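You operate a simulated robot arm through the tools that you are given. There is no shell and no other tool. Be economical: measure what you need, move in short steps, check, and stop when the job is done.

You run a simulated two-armed robot. Do the job below in one go: nothing can be reset, and whatever is moved stays where it is left.

JOB
Carry the black tray with both arms and set it on the shelf of the fitting bench.

It is judged by the outcome, as a careful person would: the job done as asked, and still so three seconds after it is handed in. It fails if anything else is knocked over, pushed out of place, dropped, spilled or broken.

ROBOT AND FRAMES
Two 7-joint arms with three-finger grippers on one trunk, on a base that drives. Base frame: it is fixed to the floor where the robot stands at the start and does not move with it; the origin is under the middle of the robot, x ahead of it, y to its left, z up; the surface under the hand at the start is at about z = 800. Readings come in mm, degrees, newtons and seconds.
The left shoulder is at the start at [90, 126, 1086], the right one opposite. With the tool pointing down near the work surface each hand reaches from about 380 to 860 mm from the robot's upright axis, wherever it stands, measured 20 degrees to its own side. Places, roughly: black tray (50x27x6 cm) [500, 200, 800]; shelf of the fitting bench [400, -1300, 200]. Payload 2.94 kg a hand.
Tool frame (each hand has its own): the origin (TCP) lies between the finger pads and is the grasp point; the fingertips stand 30 mm ahead of it; z points along the fingers, y is the line along which they close. The gripper opens to 128 mm. The gripper's body begins 93 mm behind the TCP.
Orientation is that of the tool frame in the base frame, as a unit quaternion [x, y, z, w]. With the fingers straight down and closing along the base's y, the tool's x points along the base's -x, its y along +y and its z along -z.

CONTROLS
- The arms move only by the tool send_rows. It takes "left_commands", "right_commands" or both (then of equal length, played together; a hand with none holds still); each is a list of rows, each a list of 6 numbers: the shift along the tool's x, y, z in units of 400 mm (1.0 is 400 mm), then the turn, a rotation vector about the tool's x, y, z in units of 60 degrees (1.0 is 60 degrees). In form: [[dx, dy, dz, rx, ry, rz], ...]. A call has 1 to 20 rows; each row is the pose to reach, as a shift and turn from the pose commanded when the call began, along the tool's axes at that moment. "left_jaw" and "right_jaw" are, for a hand that has rows, the finger opening in mm, from 0 to 128, set as the call begins (left out, the last holds). A call with a number of a shift or a turn outside -1 to 1 is refused whole. A row lasts 0.2 s, in which the tool goes at most 50 mm and 8.6 degrees; a call with a longer step from one row to the next is refused whole, and so is a gripper value outside its range. Where a pose cannot be reached the arm comes as near as it can. A force on the tool above 40 N (or 10 N above the force at the start of the call, whichever is more), or a blocked arm, ends the call early, and 0.2 s more pass. Each finger halts on what it meets, pressing with about 38 N; the grip force reading is that of the motor and also rises with nothing between the fingers. The clock runs only during rows and for 0.2 s after the last one: add rows that repeat a pose to give the fingers time. It gives the time, the measured TCP pose, the force on the tool (base axes), the opening and the grip force at its end, in the units of the frame above (readings bear some noise), with the torque about the TCP (base axes, N m) and any sound that the robot's microphone picked up.
- Cameras (640 x 400 px; columns grow to the right, rows downward): "scene" is now at [213.5, 31.7, 1238.8]; the picture's right is [0.37, -0.93, 0.00], its down [-0.61, -0.24, -0.75] and it looks along [0.70, 0.28, -0.66] (base axes); focal length 214 px, centre (320, 200). "left" rides on the left gripper at [69, 15, -120] in its tool frame; the picture's right is [-0.21, 0.98, 0.00], its down [-0.82, -0.18, -0.54] and it looks along [-0.53, -0.12, 0.84] (tool axes); focal length 251 px, centre (320, 200). "right" rides on the right gripper at [69, -15, -120] in its tool frame; the picture's right is [0.21, 0.98, 0.00], its down [-0.82, 0.18, -0.54] and it looks along [-0.53, 0.12, 0.84] (tool axes); focal length 251 px, centre (320, 200).
- snapshot(camera): a new picture of that camera. No time passes.
- raise_lower(by): slides the trunk up (or, below 0, down) by that many mm; the arms and the scene camera ride with it, the base frame stays. It gives what a move gives, with no picture.
- base_move(legs): drives the robot by 1 to 6 legs, each [ahead, left, turn to the left] in mm, mm and degrees, along the robot's own axes; the way and the turn of a leg run together, so that a leg with both is an arc; at most 1500 mm and 180 degrees a leg. The arms and the cameras ride along, it lands a little off, and it stops where it bumps. It gives what a move gives.
- turn_head(pan, tilt): turns the head with the scene camera to pan (to the left, within 80 degrees either way) and tilt (down, from -29 to 69), counted from straight ahead of the robot. It gives what a move gives.
- probe_pixels(camera, pixels): there is no depth. For up to 12 entries [column, row, z] of the newest picture of that camera ("zoom" is the newest enlarged one), the place [x, y] in the base frame at which the ray of that pixel passes the height z, good to about 2 mm. No time passes.
- enlarge(camera, box): a new picture of the part [left, top, right, bottom] of that camera's present view, enlarged. No time passes.
- job_done(): hands the job in; it is judged then, once.

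Go step by step. Measure first, check grasps and placings, and put right what went wrong. The budget is 80 turns and 70 pictures, counting those below and the enlarged ones. Unless the task says otherwise, let go and move clear before handing in, and close with one line.

The tools are called after "Request:" by a JSON object that holds its "method" and its "body". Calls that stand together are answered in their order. send_rows: Moves the arms, as the interface text tells. Its arguments: {"type":"object","properties":{"left_commands":{"type":"array"},"left_jaw":{"type":"number"},"right_commands":{"type":"array"},"right_jaw":{"type":"number"}},"required":[]} The other tools are called the same way: raise_lower (by) slides the trunk up or down; base_move (legs) drives the base; turn_head (pan, tilt) turns the head that bears the scene camera; snapshot (camera) takes a picture; probe_pixels (camera, pixels) gives the place at which the rays of pixels pass given heights; enlarge (camera, box) takes an enlarged picture of a part of a camera's view; job_done () hands the job in.

At the start:

```text
time: 0.0
left_tcp_pos: [479.3, 475.1, 1100.1]
left_tcp_rot: [0.0, 1.0, 0.001, 0.0]
left_force: [0.4, -0.5, -0.2]
left_moment: [0.01, -0.02, 0.01]
left_opening: 128.0
left_gripper_force: 0.0
right_tcp_pos: [487.2, -40.9, 1046.5]
right_tcp_rot: [0.0, 1.0, 0.0, 0.001]
right_force: [0.1, 1.2, 0.7]
right_moment: [0.01, 0.02, 0.01]
right_opening: 127.8
right_gripper_force: 0.0
trunk travel left (down, up): [-300.0, 247.0]
robot x, y, heading: [1.8, 7.8, 0.2]
head pan, tilt: [21.5, 41.1]
```

scene: 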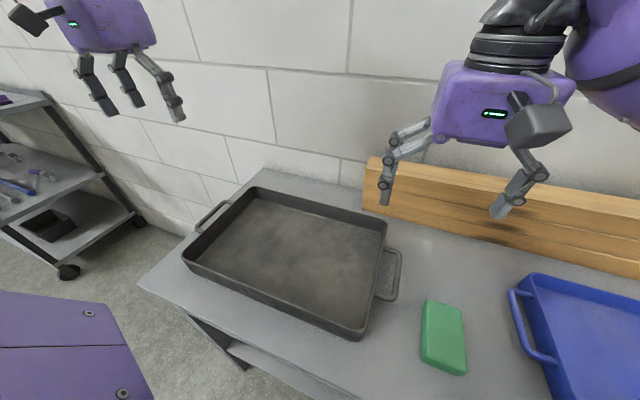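
right: 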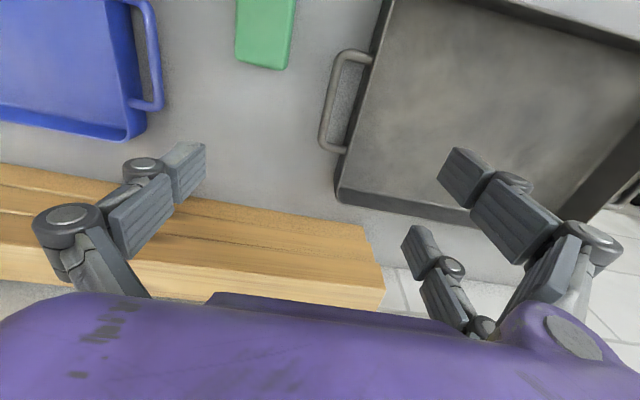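
left: 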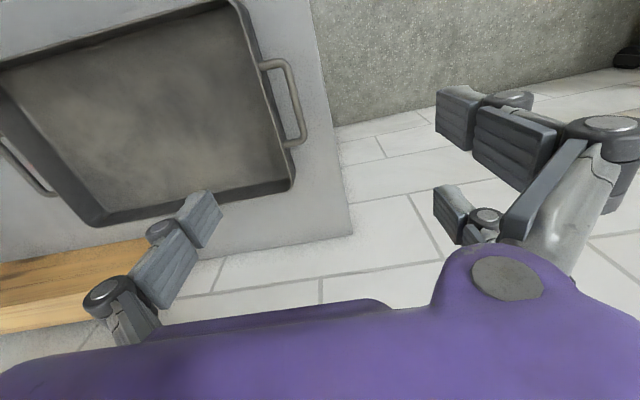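

The tray lies with its handles at about (208,217) on the left and (395,275) on the right in the scene picture. I'll probe the rim and handles, and then look towards the fitting bench.

Request:
{"method": "probe_pixels", "body": {"camera": "scene", "pixels": [[256, 187, 860], [387, 222, 860], [357, 337, 860], [184, 255, 860], [228, 202, 845], [196, 231, 845], [399, 252, 845], [393, 299, 845], [402, 252, 830], [395, 299, 830], [375, 300, 800], [262, 170, 800]]}}

Request:
{"method": "probe_pixels", "body": {"camera": "right", "pixels": [[342, 55, 845], [323, 145, 845], [342, 55, 830], [323, 145, 830], [368, 58, 845], [342, 150, 845], [388, 0, 860], [340, 185, 860], [335, 203, 800]]}}

Request:
{"method": "probe_pixels", "body": {"camera": "left", "pixels": [[285, 60, 845], [304, 142, 845], [285, 60, 830], [304, 142, 830], [262, 65, 845], [285, 145, 845], [240, 0, 860], [293, 180, 860], [85, 222, 860]]}}

Request:
{"method": "turn_head", "body": {"pan": -73, "tilt": 35}}

Request:
{"method": "snapshot", "body": {"camera": "scene"}}

```text
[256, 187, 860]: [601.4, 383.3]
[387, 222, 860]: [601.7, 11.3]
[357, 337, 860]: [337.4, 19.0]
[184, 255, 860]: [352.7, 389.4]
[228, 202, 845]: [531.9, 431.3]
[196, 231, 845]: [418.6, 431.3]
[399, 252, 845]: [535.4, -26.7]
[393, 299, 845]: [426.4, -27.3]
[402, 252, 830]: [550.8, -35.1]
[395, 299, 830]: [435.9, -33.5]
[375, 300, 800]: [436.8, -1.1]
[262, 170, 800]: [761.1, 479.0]
```

```text
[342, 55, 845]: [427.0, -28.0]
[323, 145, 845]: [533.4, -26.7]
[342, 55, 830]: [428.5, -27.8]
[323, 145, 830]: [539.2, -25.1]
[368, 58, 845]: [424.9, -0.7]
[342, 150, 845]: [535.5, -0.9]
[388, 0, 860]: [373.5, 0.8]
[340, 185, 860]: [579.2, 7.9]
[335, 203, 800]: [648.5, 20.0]
```

```text
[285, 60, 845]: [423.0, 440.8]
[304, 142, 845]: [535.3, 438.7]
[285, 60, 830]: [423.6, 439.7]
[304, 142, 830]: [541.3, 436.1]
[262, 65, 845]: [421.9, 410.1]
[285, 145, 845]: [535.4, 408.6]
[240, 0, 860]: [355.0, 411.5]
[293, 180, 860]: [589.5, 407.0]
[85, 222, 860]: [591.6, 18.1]
```

```text
time: 1.7
left_tcp_pos: [480.6, 476.5, 1099.6]
left_tcp_rot: [0.0, 1.0, 0.0, 0.0]
left_force: [0.3, -0.5, 0.0]
left_moment: [-0.02, 0.0, 0.0]
left_opening: 128.1
left_gripper_force: 0.0
right_tcp_pos: [486.3, -40.9, 1046.5]
right_tcp_rot: [0.0, 1.0, 0.0, 0.001]
right_force: [-0.6, 0.9, 0.2]
right_moment: [0.03, 0.02, 0.01]
right_opening: 128.1
right_gripper_force: 0.0
trunk travel left (down, up): [-300.0, 247.0]
robot x, y, heading: [0.1, 0.1, -0.0]
head pan, tilt: [-73.0, 35.0]
```

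```text
66 pictures are left
```

scene: 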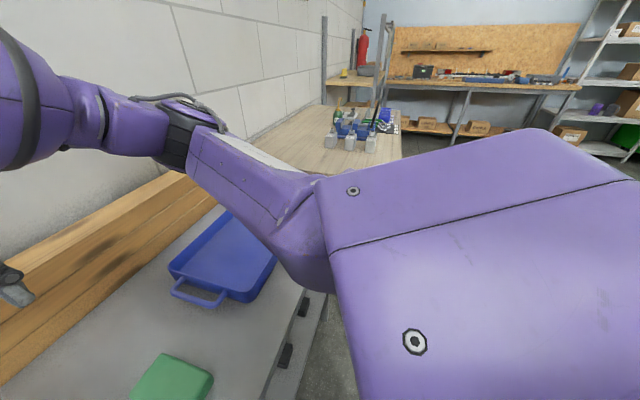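

The right upper arm hides most of the view to the right. The handle bars lie at y≈-27 and y≈438, x 425–537, z≈845. I'll look around for free floor before driving.

Request:
{"method": "turn_head", "body": {"pan": -80, "tilt": 5}}

Request:
{"method": "snapshot", "body": {"camera": "scene"}}

Request:
{"method": "turn_head", "body": {"pan": 80, "tilt": 30}}

Request:
{"method": "snapshot", "body": {"camera": "scene"}}

```text
time: 2.6
left_tcp_pos: [479.8, 476.8, 1099.4]
left_tcp_rot: [0.0, 1.0, 0.0, 0.001]
left_force: [-0.4, -0.4, -0.6]
left_moment: [-0.01, 0.0, 0.01]
left_opening: 127.7
left_gripper_force: 0.1
right_tcp_pos: [487.6, -40.9, 1045.3]
right_tcp_rot: [0.0, 1.0, 0.0, 0.0]
right_force: [0.4, -0.4, 0.5]
right_moment: [-0.01, -0.01, 0.04]
right_opening: 128.0
right_gripper_force: 0.0
trunk travel left (down, up): [-300.0, 247.0]
robot x, y, heading: [-0.4, 1.3, 0.2]
head pan, tilt: [-80.0, 5.0]
```

```text
65 pictures are left
```

scene: 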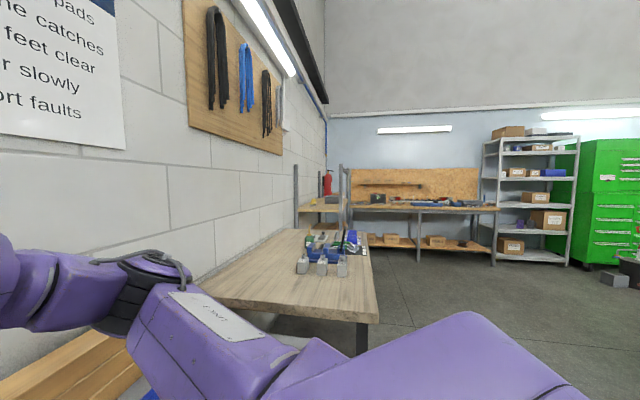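

```text
time: 5.1
left_tcp_pos: [478.8, 477.1, 1100.5]
left_tcp_rot: [0.0, 1.0, 0.0, 0.0]
left_force: [-0.8, -1.3, 0.8]
left_moment: [-0.02, 0.0, 0.01]
left_opening: 127.8
left_gripper_force: 0.1
right_tcp_pos: [485.8, -40.6, 1044.9]
right_tcp_rot: [0.0, 1.0, 0.0, 0.0]
right_force: [-0.3, -0.1, -0.1]
right_moment: [0.0, -0.01, 0.01]
right_opening: 128.3
right_gripper_force: 0.0
trunk travel left (down, up): [-300.0, 247.0]
robot x, y, heading: [1.5, 1.7, -0.4]
head pan, tilt: [80.0, 30.0]
```

```text
64 pictures are left
```

scene: 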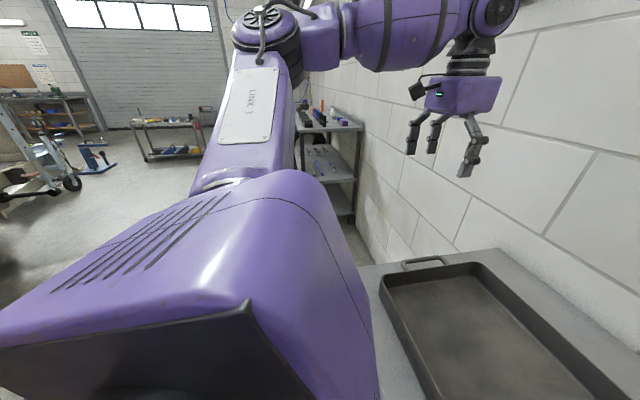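

A wooden-topped bench stands on the right at (280,280) with items on its top. I'll back off 450 mm and turn right 45° so I can see its lower shelf.

Request:
{"method": "base_move", "body": {"legs": [[-450, 0, 0], [0, 0, -45]]}}

Request:
{"method": "turn_head", "body": {"pan": -5, "tilt": 30}}

Request:
{"method": "snapshot", "body": {"camera": "scene"}}

Request:
{"method": "turn_head", "body": {"pan": -60, "tilt": 35}}

Request:
{"method": "snapshot", "body": {"camera": "scene"}}

```text
time: 9.8
left_tcp_pos: [230.0, 13.6, 1100.7]
left_tcp_rot: [0.373, 0.928, 0.0, 0.0]
left_force: [0.2, 0.5, -0.3]
left_moment: [0.01, 0.0, 0.01]
left_opening: 127.9
left_gripper_force: 0.0
right_tcp_pos: [-122.7, -364.8, 1045.2]
right_tcp_rot: [0.372, 0.928, 0.0, 0.0]
right_force: [0.0, -0.2, -0.3]
right_moment: [-0.01, 0.01, 0.0]
right_opening: 128.1
right_gripper_force: 0.1
trunk travel left (down, up): [-300.0, 247.0]
robot x, y, heading: [-446.0, 3.6, -43.6]
head pan, tilt: [80.0, 30.0]
```

```text
time: 11.4
left_tcp_pos: [229.7, 13.7, 1098.9]
left_tcp_rot: [0.373, 0.928, 0.0, 0.0]
left_force: [-0.3, -1.1, -0.4]
left_moment: [-0.03, 0.0, -0.01]
left_opening: 128.3
left_gripper_force: 0.1
right_tcp_pos: [-120.5, -365.8, 1045.3]
right_tcp_rot: [0.372, 0.928, 0.0, 0.0]
right_force: [0.6, 0.0, -0.1]
right_moment: [-0.04, 0.02, 0.03]
right_opening: 128.2
right_gripper_force: 0.0
trunk travel left (down, up): [-300.0, 247.0]
robot x, y, heading: [-445.1, 3.0, -43.5]
head pan, tilt: [-5.0, 30.0]
```

```text
63 pictures are left
```

scene: 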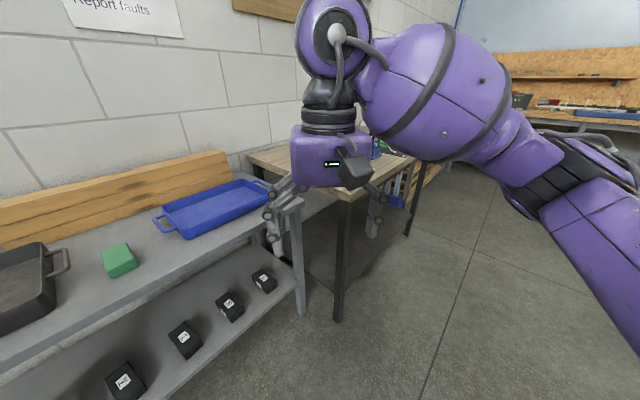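

```text
time: 12.6
left_tcp_pos: [229.9, 14.4, 1100.1]
left_tcp_rot: [0.372, 0.928, 0.0, 0.0]
left_force: [0.0, -0.2, -0.3]
left_moment: [0.04, 0.0, 0.02]
left_opening: 128.0
left_gripper_force: 0.1
right_tcp_pos: [-122.1, -364.3, 1045.5]
right_tcp_rot: [0.372, 0.928, -0.001, 0.0]
right_force: [-1.2, -1.0, -1.2]
right_moment: [0.0, -0.01, 0.02]
right_opening: 128.2
right_gripper_force: 0.0
trunk travel left (down, up): [-300.0, 247.0]
robot x, y, heading: [-445.8, 0.8, -43.5]
head pan, tilt: [-60.0, 35.0]
```

```text
62 pictures are left
```

scene: 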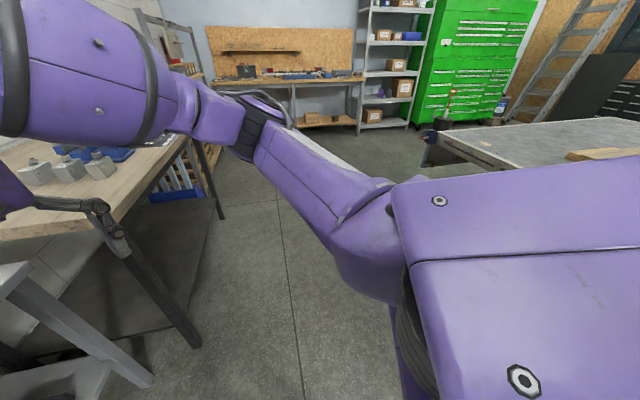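

The bench's lower shelf is hidden behind my own arm. I'll probe the bench legs and the grey table behind on the right before driving along the free aisle.

Request:
{"method": "probe_pixels", "body": {"camera": "scene", "pixels": [[435, 135, 800], [420, 165, 0], [640, 118, 800], [195, 347, 0], [222, 218, 0], [110, 222, 800], [190, 138, 800], [150, 385, 0]]}}

```text
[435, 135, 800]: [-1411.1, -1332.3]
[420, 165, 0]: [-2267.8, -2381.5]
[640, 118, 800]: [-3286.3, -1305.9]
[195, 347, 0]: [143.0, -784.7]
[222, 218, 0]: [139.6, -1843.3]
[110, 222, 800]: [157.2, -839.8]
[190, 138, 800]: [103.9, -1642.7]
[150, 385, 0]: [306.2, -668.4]
```

The aisle is free between x≈-1400 and the bench front at x≈140 (legs at y≈-785 and -1843). I'll turn back to heading 0 and drive sideways to stand facing the fitting bench.

Request:
{"method": "base_move", "body": {"legs": [[0, 0, 43.5], [-150, -1300, 0]]}}

Request:
{"method": "turn_head", "body": {"pan": 0, "tilt": 45}}

Request:
{"method": "snapshot", "body": {"camera": "scene"}}

```text
time: 26.5
left_tcp_pos: [-110.3, -846.3, 1100.3]
left_tcp_rot: [0.0, 1.0, 0.0, -0.001]
left_force: [0.4, 0.2, 0.0]
left_moment: [-0.01, 0.03, 0.0]
left_opening: 128.2
left_gripper_force: 0.2
right_tcp_pos: [-103.3, -1364.1, 1045.1]
right_tcp_rot: [0.0, 1.0, 0.001, 0.0]
right_force: [0.3, 0.7, -0.3]
right_moment: [-0.01, 0.01, 0.03]
right_opening: 128.2
right_gripper_force: 0.0
trunk travel left (down, up): [-300.0, 247.0]
robot x, y, heading: [-589.4, -1323.6, 0.1]
head pan, tilt: [-60.0, 35.0]
```

```text
time: 27.8
left_tcp_pos: [-109.1, -846.1, 1099.8]
left_tcp_rot: [0.0, 1.0, 0.0, 0.0]
left_force: [-0.7, 0.1, 0.1]
left_moment: [0.0, 0.02, 0.0]
left_opening: 127.9
left_gripper_force: 0.1
right_tcp_pos: [-102.6, -1363.1, 1045.4]
right_tcp_rot: [0.0, 1.0, -0.001, -0.001]
right_force: [0.3, 0.1, 0.9]
right_moment: [0.0, -0.01, -0.01]
right_opening: 127.8
right_gripper_force: 0.1
trunk travel left (down, up): [-300.0, 247.0]
robot x, y, heading: [-585.0, -1323.9, 0.0]
head pan, tilt: [0.0, 45.0]
```

```text
61 pictures are left
```

scene: 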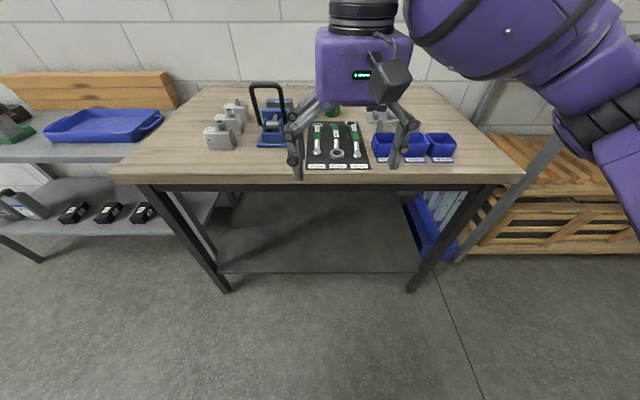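

The dark shelf is empty, with its front edge at about row 272 between columns 225 and 415. I'll probe it and the top.

Request:
{"method": "probe_pixels", "body": {"camera": "scene", "pixels": [[221, 271, 200], [419, 271, 200], [227, 292, 0], [411, 291, 0], [245, 192, 200], [395, 192, 200], [112, 184, 750], [523, 182, 750], [112, 184, 800], [523, 182, 800]]}}

Request:
{"method": "enlarge", "body": {"camera": "scene", "box": [110, 160, 530, 300]}}

```text
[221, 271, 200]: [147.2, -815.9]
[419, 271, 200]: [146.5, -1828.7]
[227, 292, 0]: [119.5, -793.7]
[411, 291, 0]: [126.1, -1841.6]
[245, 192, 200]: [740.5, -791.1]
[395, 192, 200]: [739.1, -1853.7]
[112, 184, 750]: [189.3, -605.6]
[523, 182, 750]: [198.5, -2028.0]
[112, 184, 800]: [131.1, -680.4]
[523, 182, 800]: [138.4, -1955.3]
```

```text
1.52 times, centred on (320, 230) of scene
```

zoom: 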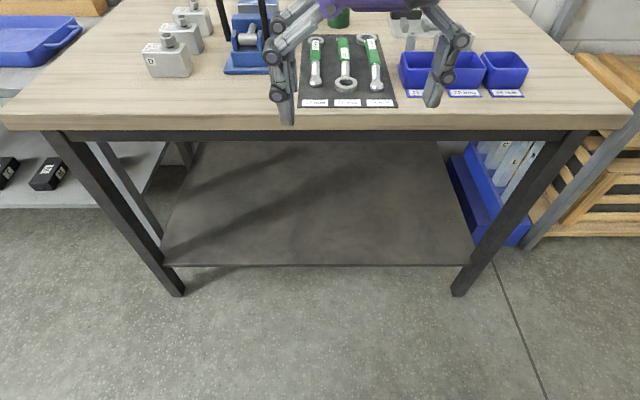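

The shelf is at z≈200: front edge x≈147, y from -816 to -1829, back at x≈740, empty, and the top's apron is at about z 760, so there's plenty of room. I'll go back to the tray and stand centred on it (y≈205).

Request:
{"method": "base_move", "body": {"legs": [[0, 1500, 0], [0, 29, 0], [545, 0, 0]]}}

Request:
{"method": "turn_head", "body": {"pan": 0, "tilt": 55}}

Request:
{"method": "snapshot", "body": {"camera": "scene"}}

```text
time: 44.0
left_tcp_pos: [434.7, 642.6, 1100.3]
left_tcp_rot: [0.002, 1.0, 0.001, 0.0]
left_force: [0.5, 0.5, -0.2]
left_moment: [0.01, -0.01, 0.01]
left_opening: 128.0
left_gripper_force: 0.1
right_tcp_pos: [440.9, 126.4, 1045.3]
right_tcp_rot: [0.002, 1.0, 0.001, -0.001]
right_force: [0.4, -0.6, 0.0]
right_moment: [0.01, 0.01, 0.01]
right_opening: 127.9
right_gripper_force: 0.1
trunk travel left (down, up): [-300.0, 247.0]
robot x, y, heading: [-47.9, 167.0, -0.1]
head pan, tilt: [0.0, 45.0]
```

```text
time: 44.7
left_tcp_pos: [434.8, 642.0, 1100.3]
left_tcp_rot: [0.001, 1.0, 0.001, 0.0]
left_force: [-0.5, -0.4, -0.2]
left_moment: [0.0, -0.01, -0.01]
left_opening: 127.9
left_gripper_force: 0.1
right_tcp_pos: [440.1, 125.5, 1046.8]
right_tcp_rot: [0.002, 1.0, 0.0, 0.0]
right_force: [0.2, -0.1, 0.5]
right_moment: [0.01, 0.02, 0.03]
right_opening: 128.1
right_gripper_force: 0.0
trunk travel left (down, up): [-300.0, 247.0]
robot x, y, heading: [-42.3, 170.3, -0.6]
head pan, tilt: [0.0, 55.0]
```

```text
59 pictures are left
```

scene: 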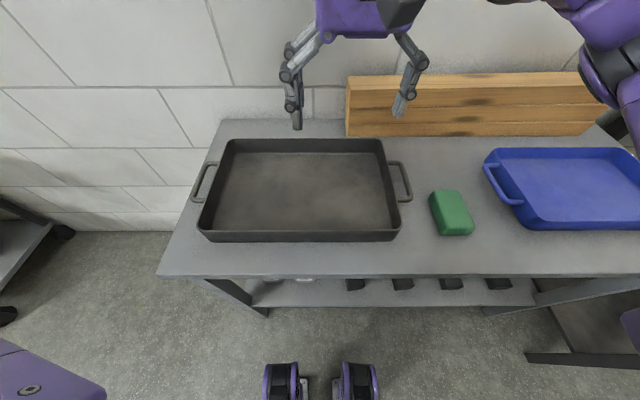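

The robot is at (-45,168). The handles are clearly visible at (205,182) and (402,182), and my own base front is at (320,380). I'll zoom in to measure the bars and gaps.

Request:
{"method": "probe_pixels", "body": {"camera": "scene", "pixels": [[280, 362, 100], [360, 362, 100], [159, 276, 800], [600, 272, 800]]}}

Request:
{"method": "enlarge", "body": {"camera": "scene", "box": [360, 145, 440, 215]}}

Request:
{"method": "probe_pixels", "body": {"camera": "zoom", "pixels": [[320, 200, 845]]}}

Request:
{"method": "enlarge", "body": {"camera": "scene", "box": [170, 145, 250, 215]}}

```text
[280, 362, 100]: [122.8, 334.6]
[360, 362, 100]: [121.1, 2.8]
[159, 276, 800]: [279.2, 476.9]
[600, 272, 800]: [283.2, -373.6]
```

```text
5.71 times, centred on (400, 180) of scene
```

zoom: 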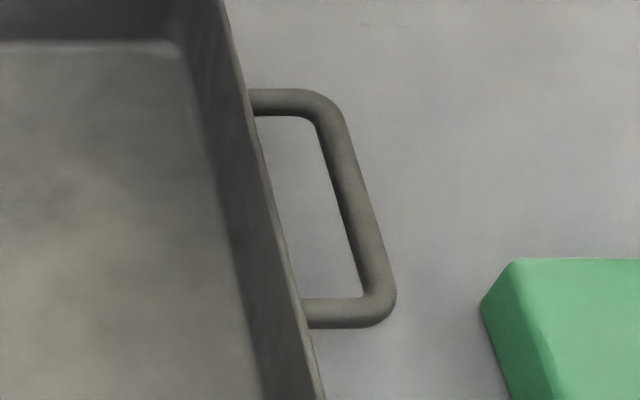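

```text
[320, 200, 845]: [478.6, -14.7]
```

```text
5.71 times, centred on (210, 180) of scene
```

zoom: 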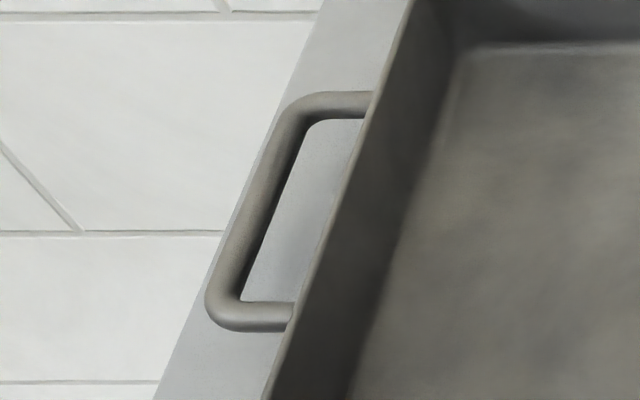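

The gap between bar and wall looks about 1.5 to 2 bar widths. I'll probe both close-ups.

Request:
{"method": "probe_pixels", "body": {"camera": "zoom", "pixels": [[229, 205, 845], [263, 205, 845], [327, 205, 860], [327, 205, 845], [300, 92, 845], [230, 330, 845], [320, 118, 845], [240, 302, 845]]}}

Request:
{"method": "enlarge", "body": {"camera": "scene", "box": [360, 145, 440, 215]}}

Request:
{"method": "probe_pixels", "body": {"camera": "zoom", "pixels": [[336, 200, 845], [367, 200, 845], [274, 200, 860], [274, 200, 845], [320, 90, 845], [390, 326, 845], [305, 115, 845], [365, 300, 845]]}}

```text
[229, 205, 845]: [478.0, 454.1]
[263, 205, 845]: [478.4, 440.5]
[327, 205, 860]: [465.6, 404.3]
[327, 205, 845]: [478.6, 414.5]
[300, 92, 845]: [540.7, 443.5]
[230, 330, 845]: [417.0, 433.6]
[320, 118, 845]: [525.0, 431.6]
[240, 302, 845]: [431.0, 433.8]
```

```text
5.71 times, centred on (400, 180) of scene
```

zoom: 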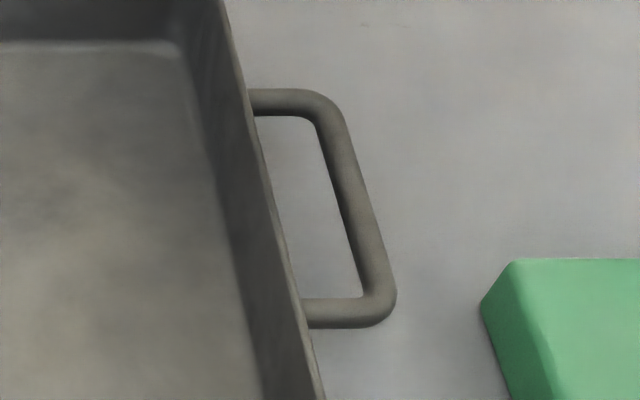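

```text
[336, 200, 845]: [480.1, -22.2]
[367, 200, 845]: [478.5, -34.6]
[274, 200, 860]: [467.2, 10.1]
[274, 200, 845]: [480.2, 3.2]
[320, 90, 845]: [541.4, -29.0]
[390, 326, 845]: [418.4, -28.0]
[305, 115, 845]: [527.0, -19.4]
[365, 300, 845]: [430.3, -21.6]
```

The bars are about 12 mm thick at x≈479, with y≈-28 and y≈447 if z=845; the earlier hand views suggest they may be higher. I'll bring both hands to a hover, pitched 36° forward, and cross-check with the hand cameras.

Request:
{"method": "send_rows", "body": {"left_commands": [[0.0078, -0.0625, 0.0472, 0, -0.075, 0], [0.0156, -0.125, 0.0944, 0, -0.15, 0], [0.0234, -0.1875, 0.1416, 0, -0.225, 0], [0.0312, -0.25, 0.1888, 0, -0.3, 0], [0.039, -0.3125, 0.236, 0, -0.375, 0], [0.0468, -0.375, 0.2832, 0, -0.45, 0], [0.0546, -0.4375, 0.3304, 0, -0.525, 0], [0.0625, -0.5, 0.3775, 0, -0.6, 0], [0.0625, -0.5, 0.3775, 0, -0.6, 0]], "right_commands": [[0.0094, -0.0475, 0.0303, 0, -0.075, 0], [0.0188, -0.095, 0.0606, 0, -0.15, 0], [0.0282, -0.1425, 0.0909, 0, -0.225, 0], [0.0376, -0.19, 0.1212, 0, -0.3, 0], [0.047, -0.2375, 0.1515, 0, -0.375, 0], [0.0564, -0.285, 0.1818, 0, -0.45, 0], [0.0658, -0.3325, 0.2121, 0, -0.525, 0], [0.075, -0.38, 0.2425, 0, -0.6, 0], [0.075, -0.38, 0.2425, 0, -0.6, 0]], "left_jaw": 36, "right_jaw": 36}}

Request:
{"method": "snapshot", "body": {"camera": "left"}}

Request:
{"method": "snapshot", "body": {"camera": "right"}}

Request:
{"method": "snapshot", "body": {"camera": "scene"}}

```text
time: 46.7
left_tcp_pos: [437.8, 466.0, 970.8]
left_tcp_rot: [0.001, 0.958, -0.002, 0.288]
left_force: [0.3, 0.1, -0.4]
left_moment: [0.03, 0.01, -0.03]
left_opening: 35.8
left_gripper_force: 0.2
left hand out of reach, approached as far as the arm can: row 7, 8, 9
right_tcp_pos: [473.3, -38.4, 970.0]
right_tcp_rot: [0.002, 0.951, -0.002, 0.309]
right_force: [0.1, -1.4, 0.0]
right_moment: [0.02, 0.05, 0.02]
right_opening: 35.7
right_gripper_force: 0.0
right hand out of reach, approached as far as the arm can: row 6, 7, 8, 9
trunk travel left (down, up): [-300.0, 247.0]
robot x, y, heading: [-44.0, 166.3, -0.1]
head pan, tilt: [0.0, 55.0]
```

```text
55 pictures are left
```

left: 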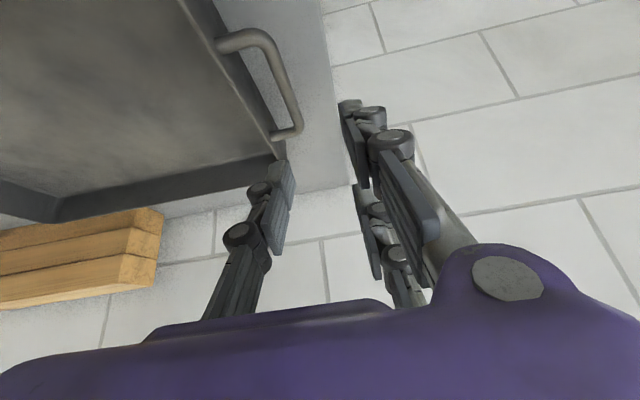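

```text
54 pictures are left
```

right: 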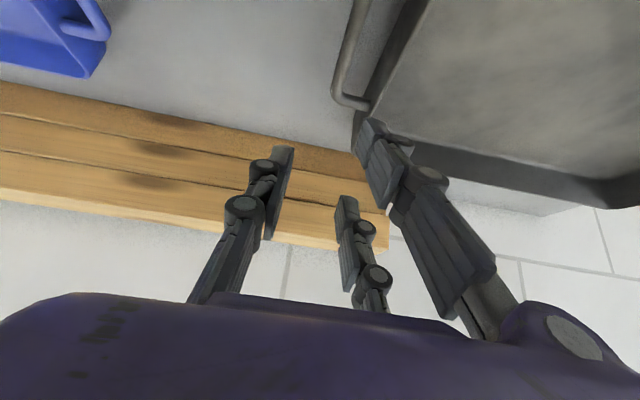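

```text
53 pictures are left
```

scene: 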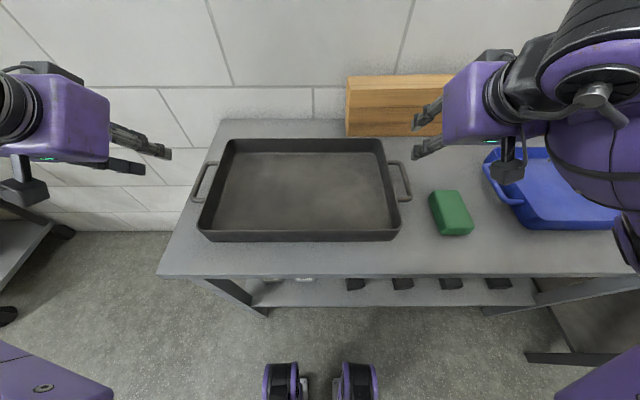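

A 36° pitch this close is out of reach, so I'll back the base off later. First I'll cross-check handle height using the far leg of each handle in the hand pictures: (352,105) right, (285,140) left.

Request:
{"method": "probe_pixels", "body": {"camera": "right", "pixels": [[360, 110, 845], [360, 110, 860], [360, 110, 875], [333, 85, 845], [333, 85, 860], [333, 85, 875]]}}

Request:
{"method": "probe_pixels", "body": {"camera": "left", "pixels": [[290, 140, 845], [290, 140, 860], [290, 140, 875], [301, 115, 845], [301, 115, 860], [301, 115, 875]]}}

Request:
{"method": "enlarge", "body": {"camera": "scene", "box": [360, 145, 440, 215]}}

Request:
{"method": "probe_pixels", "body": {"camera": "zoom", "pixels": [[285, 89, 845], [285, 89, 860], [285, 89, 875], [367, 200, 845], [367, 200, 860], [367, 200, 875]]}}

Request:
{"method": "enlarge", "body": {"camera": "right", "box": [280, 0, 440, 100]}}

```text
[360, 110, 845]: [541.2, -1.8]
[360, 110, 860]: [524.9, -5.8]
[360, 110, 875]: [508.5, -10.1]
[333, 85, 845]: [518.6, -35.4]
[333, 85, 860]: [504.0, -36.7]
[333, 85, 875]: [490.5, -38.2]
```

```text
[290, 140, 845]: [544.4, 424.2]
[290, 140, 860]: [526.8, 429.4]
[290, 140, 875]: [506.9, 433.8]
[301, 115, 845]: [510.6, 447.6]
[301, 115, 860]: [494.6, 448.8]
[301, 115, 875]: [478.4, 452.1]
```

```text
5.71 times, centred on (400, 180) of scene
```

zoom: 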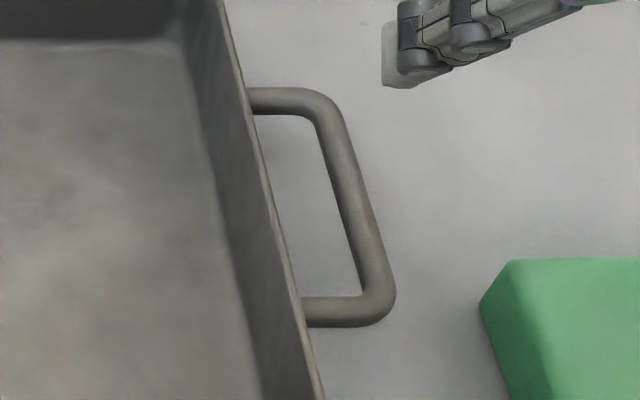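

```text
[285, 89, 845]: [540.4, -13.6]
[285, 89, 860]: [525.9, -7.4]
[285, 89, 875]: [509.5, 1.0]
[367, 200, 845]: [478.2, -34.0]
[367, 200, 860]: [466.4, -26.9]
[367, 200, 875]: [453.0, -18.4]
```

```text
4.00 times, centred on (360, 50) of right
```

zoom: 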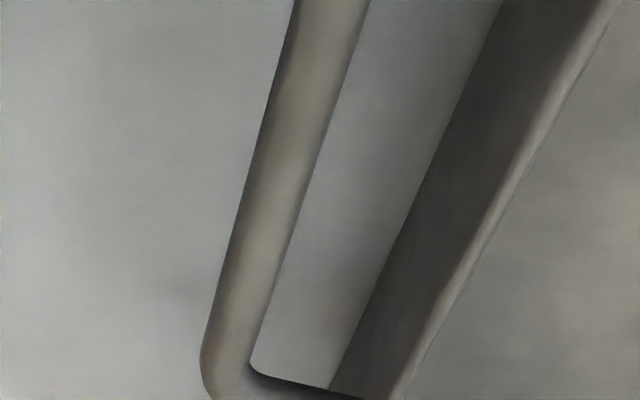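

Both views now agree on z≈846 for the bar, with its centre at y≈-28 on the right and about y≈446 on the left. I'll back the base off 100 mm, centre it, lower the trunk a little, and re-sync the hands with a no-shift row.

Request:
{"method": "base_move", "body": {"legs": [[-100, 38, 0]]}}

Request:
{"method": "send_rows", "body": {"left_commands": [[0, 0, 0, 0, 0, 0]], "right_commands": [[0, 0, 0, 0, 0, 0]]}}

```text
time: 47.9
left_tcp_pos: [339.7, 504.8, 969.5]
left_tcp_rot: [0.001, 0.957, -0.002, 0.289]
left_force: [-0.2, 1.3, 0.2]
left_moment: [0.0, 0.0, -0.01]
left_opening: 35.9
left_gripper_force: 0.0
right_tcp_pos: [374.5, -0.7, 970.1]
right_tcp_rot: [0.001, 0.951, -0.001, 0.31]
right_force: [-0.1, 0.5, 0.2]
right_moment: [-0.02, 0.0, 0.02]
right_opening: 35.9
right_gripper_force: 0.1
trunk travel left (down, up): [-300.0, 247.0]
robot x, y, heading: [-146.6, 207.2, 0.2]
head pan, tilt: [0.0, 55.0]
```

```text
time: 48.3
left_tcp_pos: [339.4, 503.4, 968.8]
left_tcp_rot: [0.001, 0.957, -0.002, 0.289]
left_force: [0.1, -0.5, -0.1]
left_moment: [-0.01, 0.01, -0.02]
left_opening: 36.0
left_gripper_force: 0.0
right_tcp_pos: [373.9, 0.1, 970.3]
right_tcp_rot: [0.002, 0.951, -0.001, 0.309]
right_force: [-0.3, 0.2, 0.2]
right_moment: [-0.03, 0.04, -0.01]
right_opening: 35.7
right_gripper_force: 0.1
trunk travel left (down, up): [-300.0, 247.0]
robot x, y, heading: [-145.3, 204.3, -0.0]
head pan, tilt: [0.0, 55.0]
```

The commanded poses follow the achieved ones. I'll now set the pitch to 25° and hover 90 mm back along the tool from each grasp point, keeping the jaw at 36 mm so the inner fingers centre in the 30 mm gaps.

Request:
{"method": "send_rows", "body": {"left_commands": [[-0.04, -0.036, 0.052, 0, 0.036, 0], [-0.08, -0.0725, 0.104, 0, 0.072, 0], [-0.12, -0.109, 0.156, 0, 0.107, 0], [-0.159, -0.145, 0.2075, 0, 0.143, 0], [-0.159, -0.145, 0.2075, 0, 0.143, 0]], "right_commands": [[-0.02, -0.0175, 0.0414, 0, 0.046, 0], [-0.04, -0.035, 0.083, 0, 0.092, 0], [-0.06, -0.0525, 0.124, 0, 0.138, 0], [-0.079, -0.07, 0.1656, 0, 0.183, 0], [-0.079, -0.07, 0.1656, 0, 0.183, 0]]}}

Request:
{"method": "snapshot", "body": {"camera": "left"}}

Request:
{"method": "snapshot", "body": {"camera": "right"}}

Request:
{"method": "snapshot", "body": {"camera": "scene"}}

```text
time: 49.5
left_tcp_pos: [439.6, 444.5, 936.0]
left_tcp_rot: [0.0, 0.976, -0.002, 0.217]
left_force: [-1.1, 0.1, 0.3]
left_moment: [0.02, 0.01, 0.02]
left_opening: 36.2
left_gripper_force: 0.0
right_tcp_pos: [439.8, -26.6, 936.5]
right_tcp_rot: [0.002, 0.976, -0.001, 0.217]
right_force: [0.9, 0.1, 0.1]
right_moment: [0.0, -0.02, 0.01]
right_opening: 35.7
right_gripper_force: 0.2
trunk travel left (down, up): [-300.0, 247.0]
robot x, y, heading: [-146.8, 206.9, -0.0]
head pan, tilt: [0.0, 55.0]
```

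```text
50 pictures are left
```

left: 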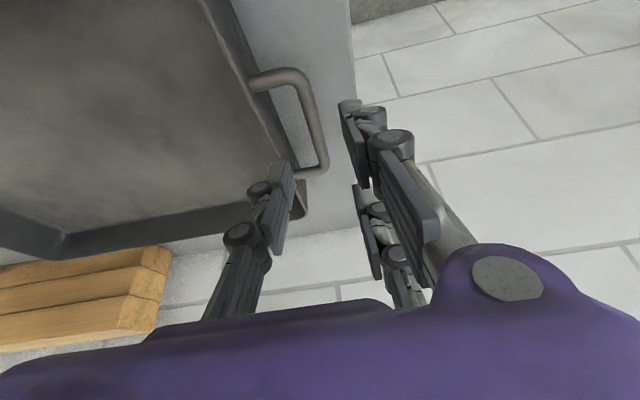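

```text
49 pictures are left
```

right: 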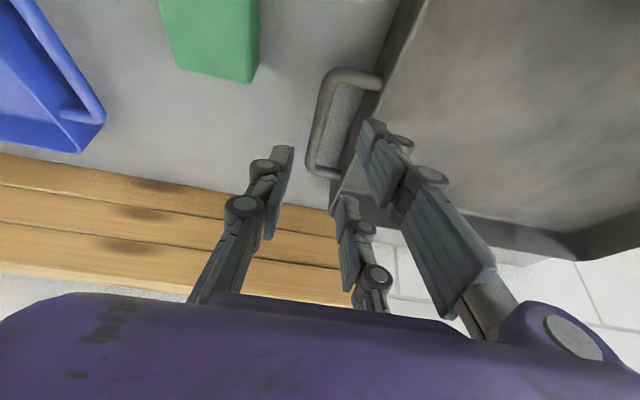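

```text
48 pictures are left
```

scene: 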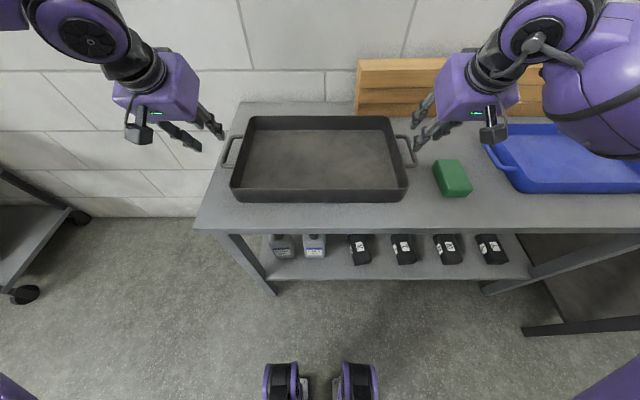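

Each handle lies just ahead of its fingers. I'll probe the bar centres and wall edges in the near views before descending.

Request:
{"method": "probe_pixels", "body": {"camera": "left", "pixels": [[302, 95, 846], [316, 140, 846], [278, 150, 846], [260, 100, 846], [262, 82, 846], [310, 170, 846]]}}

Request:
{"method": "probe_pixels", "body": {"camera": "right", "pixels": [[326, 100, 846], [315, 145, 846], [372, 97, 846], [350, 150, 846], [360, 78, 846], [330, 172, 846]]}}

Request:
{"method": "enlarge", "body": {"camera": "scene", "box": [390, 100, 450, 160]}}

Request:
{"method": "enlarge", "body": {"camera": "scene", "box": [190, 110, 250, 180]}}

```text
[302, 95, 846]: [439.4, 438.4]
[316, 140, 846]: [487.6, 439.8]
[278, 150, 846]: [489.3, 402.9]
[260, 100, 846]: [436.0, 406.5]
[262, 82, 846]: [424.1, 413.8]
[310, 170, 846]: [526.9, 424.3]
```

```text
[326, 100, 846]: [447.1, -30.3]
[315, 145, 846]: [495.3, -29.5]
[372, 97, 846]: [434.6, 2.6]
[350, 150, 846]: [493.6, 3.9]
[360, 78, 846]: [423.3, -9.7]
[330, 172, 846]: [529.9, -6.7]
```

```text
6.67 times, centred on (420, 130) of scene
```

zoom: 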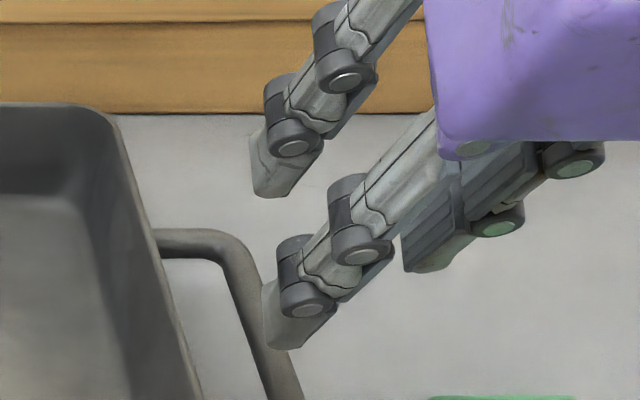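

```text
5.71 times, centred on (220, 145) of scene
```

zoom: 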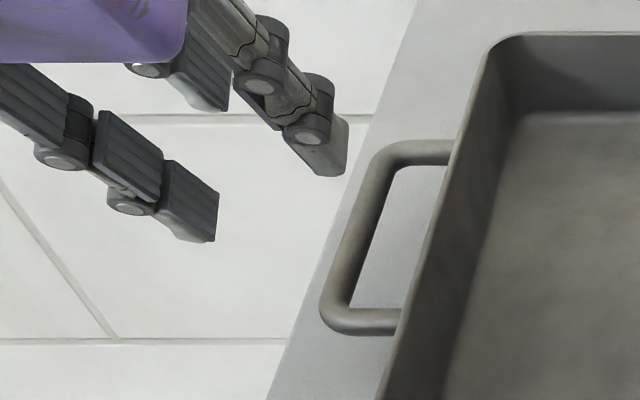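

The hand has a paired finger on its +y side and a single finger on the other. I need tighter numbers for the bar centres, so I'll zoom the hand cameras.

Request:
{"method": "enlarge", "body": {"camera": "left", "box": [220, 50, 380, 150]}}

Request:
{"method": "probe_pixels", "body": {"camera": "zoom", "pixels": [[320, 200, 846]]}}

Request:
{"method": "enlarge", "body": {"camera": "right", "box": [260, 60, 420, 160]}}

```text
4.00 times, centred on (300, 100) of left
```

zoom: 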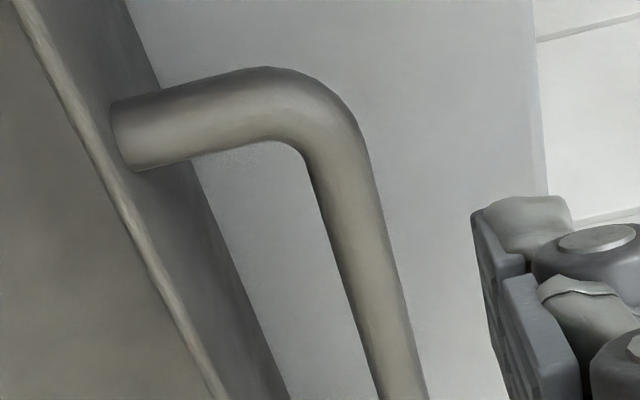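

```text
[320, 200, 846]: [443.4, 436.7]
```

```text
4.00 times, centred on (340, 110) of right
```

zoom: 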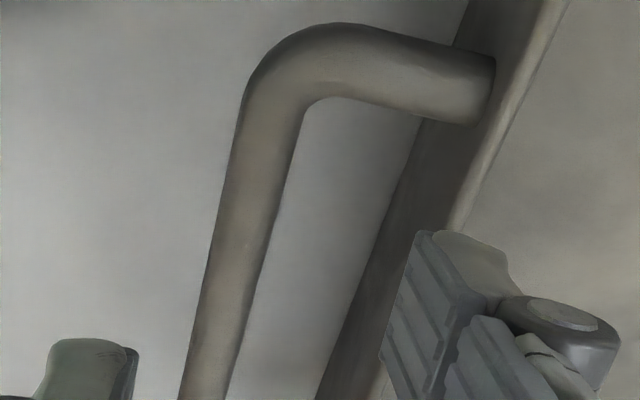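

Bar centres: left zoom (368,300) is full pixel (312,125); right zoom (237,250) is full pixel (319,122).

Request:
{"method": "probe_pixels", "body": {"camera": "left", "pixels": [[312, 125, 840], [312, 125, 846], [312, 125, 852], [304, 125, 846], [319.5, 125, 846]]}}

Request:
{"method": "probe_pixels", "body": {"camera": "right", "pixels": [[319.25, 122.5, 840], [319.25, 122.5, 846], [319.25, 122.5, 852], [311.75, 122.5, 846], [326.75, 122.5, 846]]}}

Request:
{"method": "enlarge", "body": {"camera": "scene", "box": [190, 110, 270, 180]}}

Request:
{"method": "probe_pixels", "body": {"camera": "zoom", "pixels": [[288, 235, 840], [288, 235, 846], [288, 235, 852]]}}

```text
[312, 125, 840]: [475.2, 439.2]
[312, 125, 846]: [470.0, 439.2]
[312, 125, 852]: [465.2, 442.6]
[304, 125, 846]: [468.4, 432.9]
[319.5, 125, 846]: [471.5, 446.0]
```

```text
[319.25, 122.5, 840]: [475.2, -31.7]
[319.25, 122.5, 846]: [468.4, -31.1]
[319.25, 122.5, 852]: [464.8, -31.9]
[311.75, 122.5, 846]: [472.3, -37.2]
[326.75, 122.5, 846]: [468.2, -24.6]
```

```text
5.71 times, centred on (230, 145) of scene
```

zoom: 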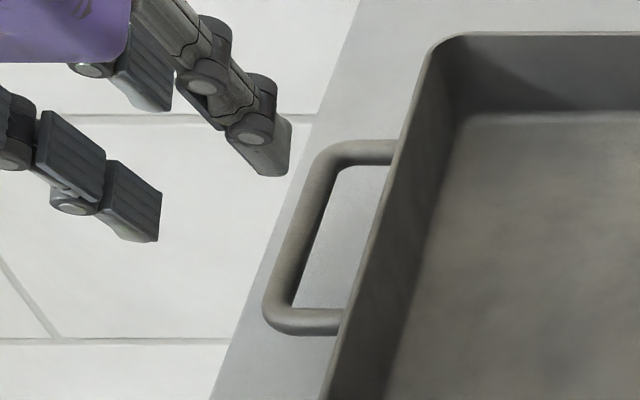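

```text
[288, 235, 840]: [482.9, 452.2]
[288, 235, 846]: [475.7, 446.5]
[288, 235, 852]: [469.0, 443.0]
```

The bar centres settle at y≈440.5 (left) and y≈-31 (right), z≈848, 13 mm thick. I'll correct by about 4 mm, set the jaw to 30 mm and slide down 89 mm along the tool.

Request:
{"method": "send_rows", "body": {"left_commands": [[0, -0.01, 0, 0, 0, 0], [0, -0.01, 0.05, 0, 0, 0], [0, -0.01, 0.1, 0, 0, 0], [0, -0.01, 0.15, 0, 0, 0], [0.001, -0.01, 0.19, 0, 0, 0], [0.002, -0.01, 0.2225, 0, 0, 0], [0.002, -0.01, 0.2225, 0, 0, 0]], "right_commands": [[0, -0.011, 0, 0, 0, 0], [0, -0.011, 0.05, 0, 0, 0], [0, -0.011, 0.1, 0, 0, 0], [0, -0.011, 0.15, 0, 0, 0], [0.001, -0.011, 0.19, 0, 0, 0], [0.002, -0.011, 0.2225, 0, 0, 0], [0.002, -0.011, 0.2225, 0, 0, 0]], "left_jaw": 30, "right_jaw": 30}}

Request:
{"method": "snapshot", "body": {"camera": "left"}}

Request:
{"method": "snapshot", "body": {"camera": "right"}}

Request:
{"method": "snapshot", "body": {"camera": "scene"}}

```text
time: 51.1
left_tcp_pos: [474.8, 442.0, 854.3]
left_tcp_rot: [0.001, 0.976, -0.002, 0.216]
left_force: [0.4, -0.2, -0.2]
left_moment: [0.01, -0.01, 0.02]
left_opening: 30.1
left_gripper_force: 0.1
right_tcp_pos: [476.0, -31.0, 854.7]
right_tcp_rot: [0.003, 0.976, -0.001, 0.216]
right_force: [-0.2, 0.5, 0.9]
right_moment: [0.01, -0.01, 0.0]
right_opening: 30.1
right_gripper_force: 0.1
trunk travel left (down, up): [-300.0, 247.0]
robot x, y, heading: [-145.0, 200.6, -0.1]
head pan, tilt: [0.0, 55.0]
```

```text
42 pictures are left
```

left: 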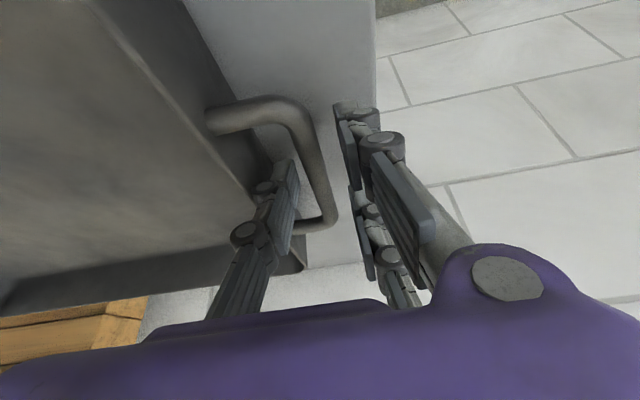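

```text
41 pictures are left
```

right: 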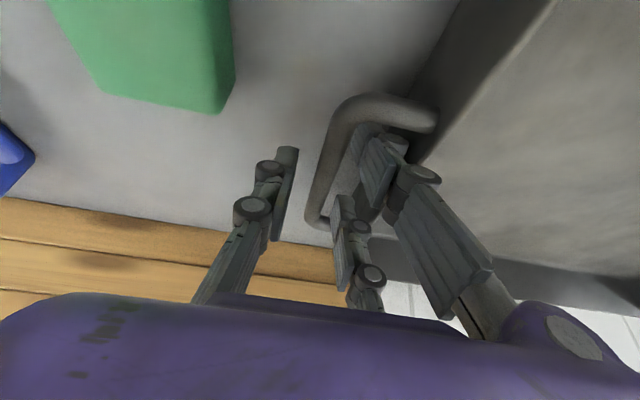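

```text
40 pictures are left
```

scene: 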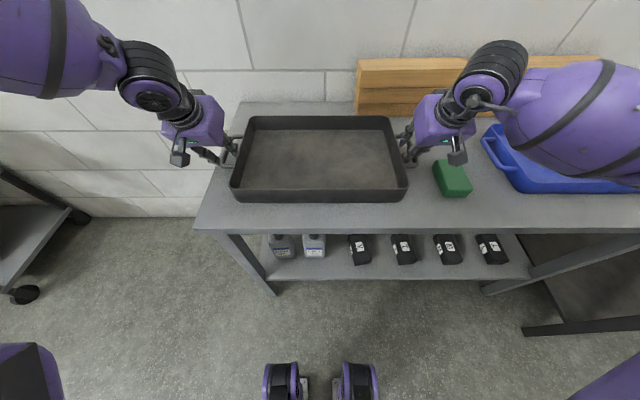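

The fingers straddle both bars with no contact force, and the inner fingers sit inside the loops. I'll close.

Request:
{"method": "send_rows", "body": {"left_commands": [[0, 0, 0, 0, 0, 0], [0, 0, 0, 0, 0, 0], [0, 0, 0, 0, 0, 0]], "right_commands": [[0, 0, 0, 0, 0, 0], [0, 0, 0, 0, 0, 0], [0, 0, 0, 0, 0, 0]], "left_jaw": 0, "right_jaw": 0}}

Request:
{"method": "enlarge", "body": {"camera": "scene", "box": [380, 80, 480, 180]}}

Request:
{"method": "enlarge", "body": {"camera": "scene", "box": [170, 80, 270, 180]}}

```text
time: 51.9
left_tcp_pos: [474.3, 441.0, 854.7]
left_tcp_rot: [0.001, 0.976, -0.003, 0.217]
left_force: [0.9, -21.0, -0.4]
left_moment: [-0.26, 0.31, 1.04]
left_opening: 11.3
left_gripper_force: 37.9
right_tcp_pos: [475.8, -30.2, 853.3]
right_tcp_rot: [0.0, 0.977, 0.003, 0.215]
right_force: [-0.9, 20.1, 0.6]
right_moment: [0.24, -0.3, -0.53]
right_opening: 11.0
right_gripper_force: 38.1
trunk travel left (down, up): [-300.0, 247.0]
robot x, y, heading: [-142.1, 203.4, 0.0]
head pan, tilt: [0.0, 55.0]
```

```text
4.00 times, centred on (430, 130) of scene
```

zoom: 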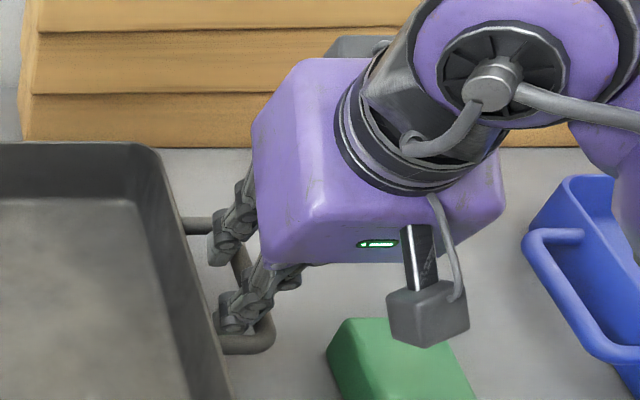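

```text
4.00 times, centred on (220, 130) of scene
```

zoom: 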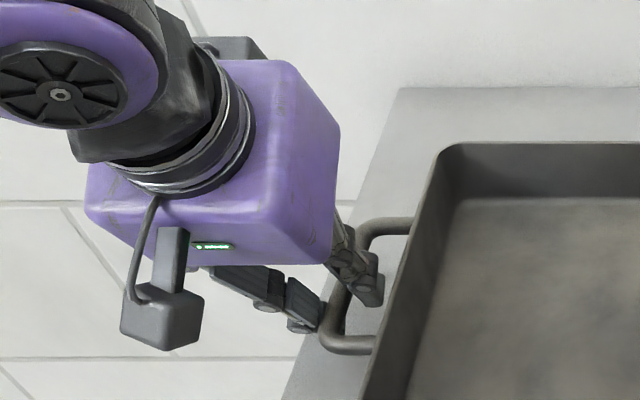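

Both hands grip the bars (11 mm opening), but they pull apart with about 20 N each. I'll ease both inward 2 mm, then lift 30 mm.

Request:
{"method": "send_rows", "body": {"left_commands": [[0, -0.004, 0, 0, 0, 0], [0, -0.004, 0, 0, 0, 0]], "right_commands": [[0, 0.004, 0, 0, 0, 0], [0, 0.004, 0, 0, 0, 0]]}}

Request:
{"method": "send_rows", "body": {"left_commands": [[-0.0106, 0, -0.0227, 0, 0, 0], [-0.0212, 0, -0.0453, 0, 0, 0], [-0.0317, 0, -0.068, 0, 0, 0], [-0.0317, 0, -0.068, 0, 0, 0]], "right_commands": [[-0.0106, 0, -0.0227, 0, 0, 0], [-0.0212, 0, -0.0453, 0, 0, 0], [-0.0317, 0, -0.068, 0, 0, 0], [-0.0317, 0, -0.068, 0, 0, 0]]}}

Request:
{"method": "snapshot", "body": {"camera": "scene"}}

```text
time: 52.5
left_tcp_pos: [474.9, 440.6, 854.5]
left_tcp_rot: [0.0, 0.977, -0.002, 0.215]
left_force: [3.6, -17.2, -0.4]
left_moment: [-0.15, -0.21, 1.01]
left_opening: 11.6
left_gripper_force: 37.6
right_tcp_pos: [476.1, -29.8, 854.5]
right_tcp_rot: [0.0, 0.977, 0.0, 0.215]
right_force: [-2.9, 16.9, 0.1]
right_moment: [0.19, 0.16, 0.2]
right_opening: 10.9
right_gripper_force: 38.1
trunk travel left (down, up): [-300.0, 247.0]
robot x, y, heading: [-145.4, 203.6, 0.1]
head pan, tilt: [0.0, 55.0]
```

```text
time: 53.5
left_tcp_pos: [476.4, 439.8, 882.9]
left_tcp_rot: [0.0, 0.976, -0.003, 0.216]
left_force: [0.6, -24.8, -3.0]
left_moment: [-0.27, 0.02, 0.81]
left_opening: 11.5
left_gripper_force: 38.0
right_tcp_pos: [475.4, -31.7, 885.8]
right_tcp_rot: [0.001, 0.976, 0.001, 0.216]
right_force: [-0.7, 26.5, -3.5]
right_moment: [0.24, 0.04, -0.53]
right_opening: 10.8
right_gripper_force: 37.5
trunk travel left (down, up): [-300.0, 247.0]
robot x, y, heading: [-147.8, 205.6, -0.1]
head pan, tilt: [0.0, 55.0]
```

```text
37 pictures are left
```

scene: 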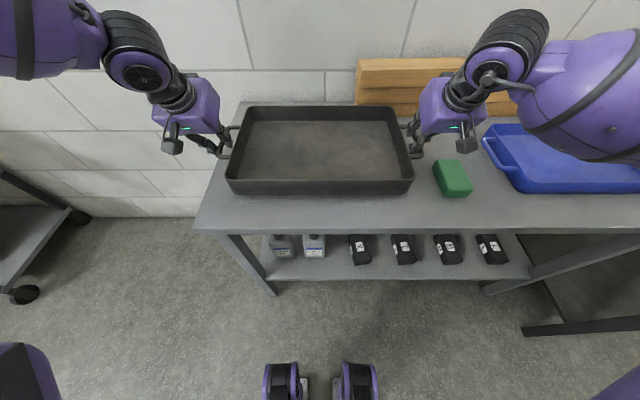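

The tray is off the table and level; the weight reads only about 3 N a hand. The hands still pull apart with about 25 N, so I'll ease inward 5 mm each and lift another 60 mm.

Request:
{"method": "send_rows", "body": {"left_commands": [[0, -0.006, 0, 0, 0, 0], [0, -0.0125, 0, 0, 0, 0], [0, -0.0125, 0, 0, 0, 0]], "right_commands": [[0, 0.006, 0, 0, 0, 0], [0, 0.0125, 0, 0, 0, 0], [0, 0.0125, 0, 0, 0, 0]]}}

Request:
{"method": "send_rows", "body": {"left_commands": [[-0.0106, 0, -0.0227, 0, 0, 0], [-0.0212, 0, -0.0453, 0, 0, 0], [-0.0317, 0, -0.068, 0, 0, 0], [-0.0423, 0, -0.0906, 0, 0, 0], [-0.0529, 0, -0.113, 0, 0, 0], [-0.0634, 0, -0.136, 0, 0, 0], [-0.0634, 0, -0.136, 0, 0, 0]], "right_commands": [[-0.0106, 0, -0.0227, 0, 0, 0], [-0.0212, 0, -0.0453, 0, 0, 0], [-0.0317, 0, -0.068, 0, 0, 0], [-0.0423, 0, -0.0906, 0, 0, 0], [-0.0529, 0, -0.113, 0, 0, 0], [-0.0634, 0, -0.136, 0, 0, 0], [-0.0634, 0, -0.136, 0, 0, 0]]}}

Request:
{"method": "snapshot", "body": {"camera": "scene"}}

```text
time: 54.3
left_tcp_pos: [475.2, 439.6, 882.9]
left_tcp_rot: [-0.003, 0.977, 0.002, 0.214]
left_force: [4.0, 17.8, -2.3]
left_moment: [0.2, -0.28, 1.44]
left_opening: 11.3
left_gripper_force: 38.0
right_tcp_pos: [475.8, -30.4, 883.5]
right_tcp_rot: [0.004, 0.977, -0.005, 0.215]
right_force: [-3.1, -16.6, -3.3]
right_moment: [-0.25, 0.26, 0.44]
right_opening: 10.7
right_gripper_force: 38.1
trunk travel left (down, up): [-300.0, 247.0]
robot x, y, heading: [-144.4, 205.1, -0.1]
head pan, tilt: [0.0, 55.0]
```

```text
time: 55.2
left_tcp_pos: [473.9, 441.4, 911.2]
left_tcp_rot: [-0.005, 0.977, 0.004, 0.212]
left_force: [3.7, -0.6, -3.2]
left_moment: [-0.05, 0.54, 0.99]
left_opening: 11.2
left_gripper_force: 38.3
right_tcp_pos: [474.4, -27.7, 913.9]
right_tcp_rot: [0.003, 0.977, -0.005, 0.213]
right_force: [-3.9, -0.3, -4.0]
right_moment: [0.04, -0.49, 0.67]
right_opening: 10.9
right_gripper_force: 37.6
trunk travel left (down, up): [-300.0, 247.0]
robot x, y, heading: [-145.9, 207.6, -0.0]
head pan, tilt: [0.0, 55.0]
stopped in row 4 (left hand): the force on the tool passed its limit at 41 N (the readings are from after the stop); the commanded pose is now the measured one
```

```text
36 pictures are left
```

scene: 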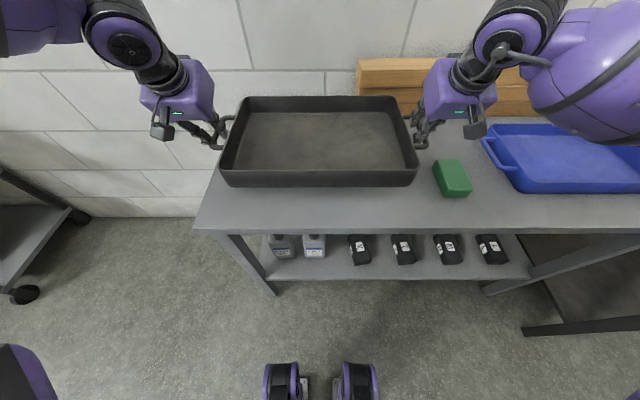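

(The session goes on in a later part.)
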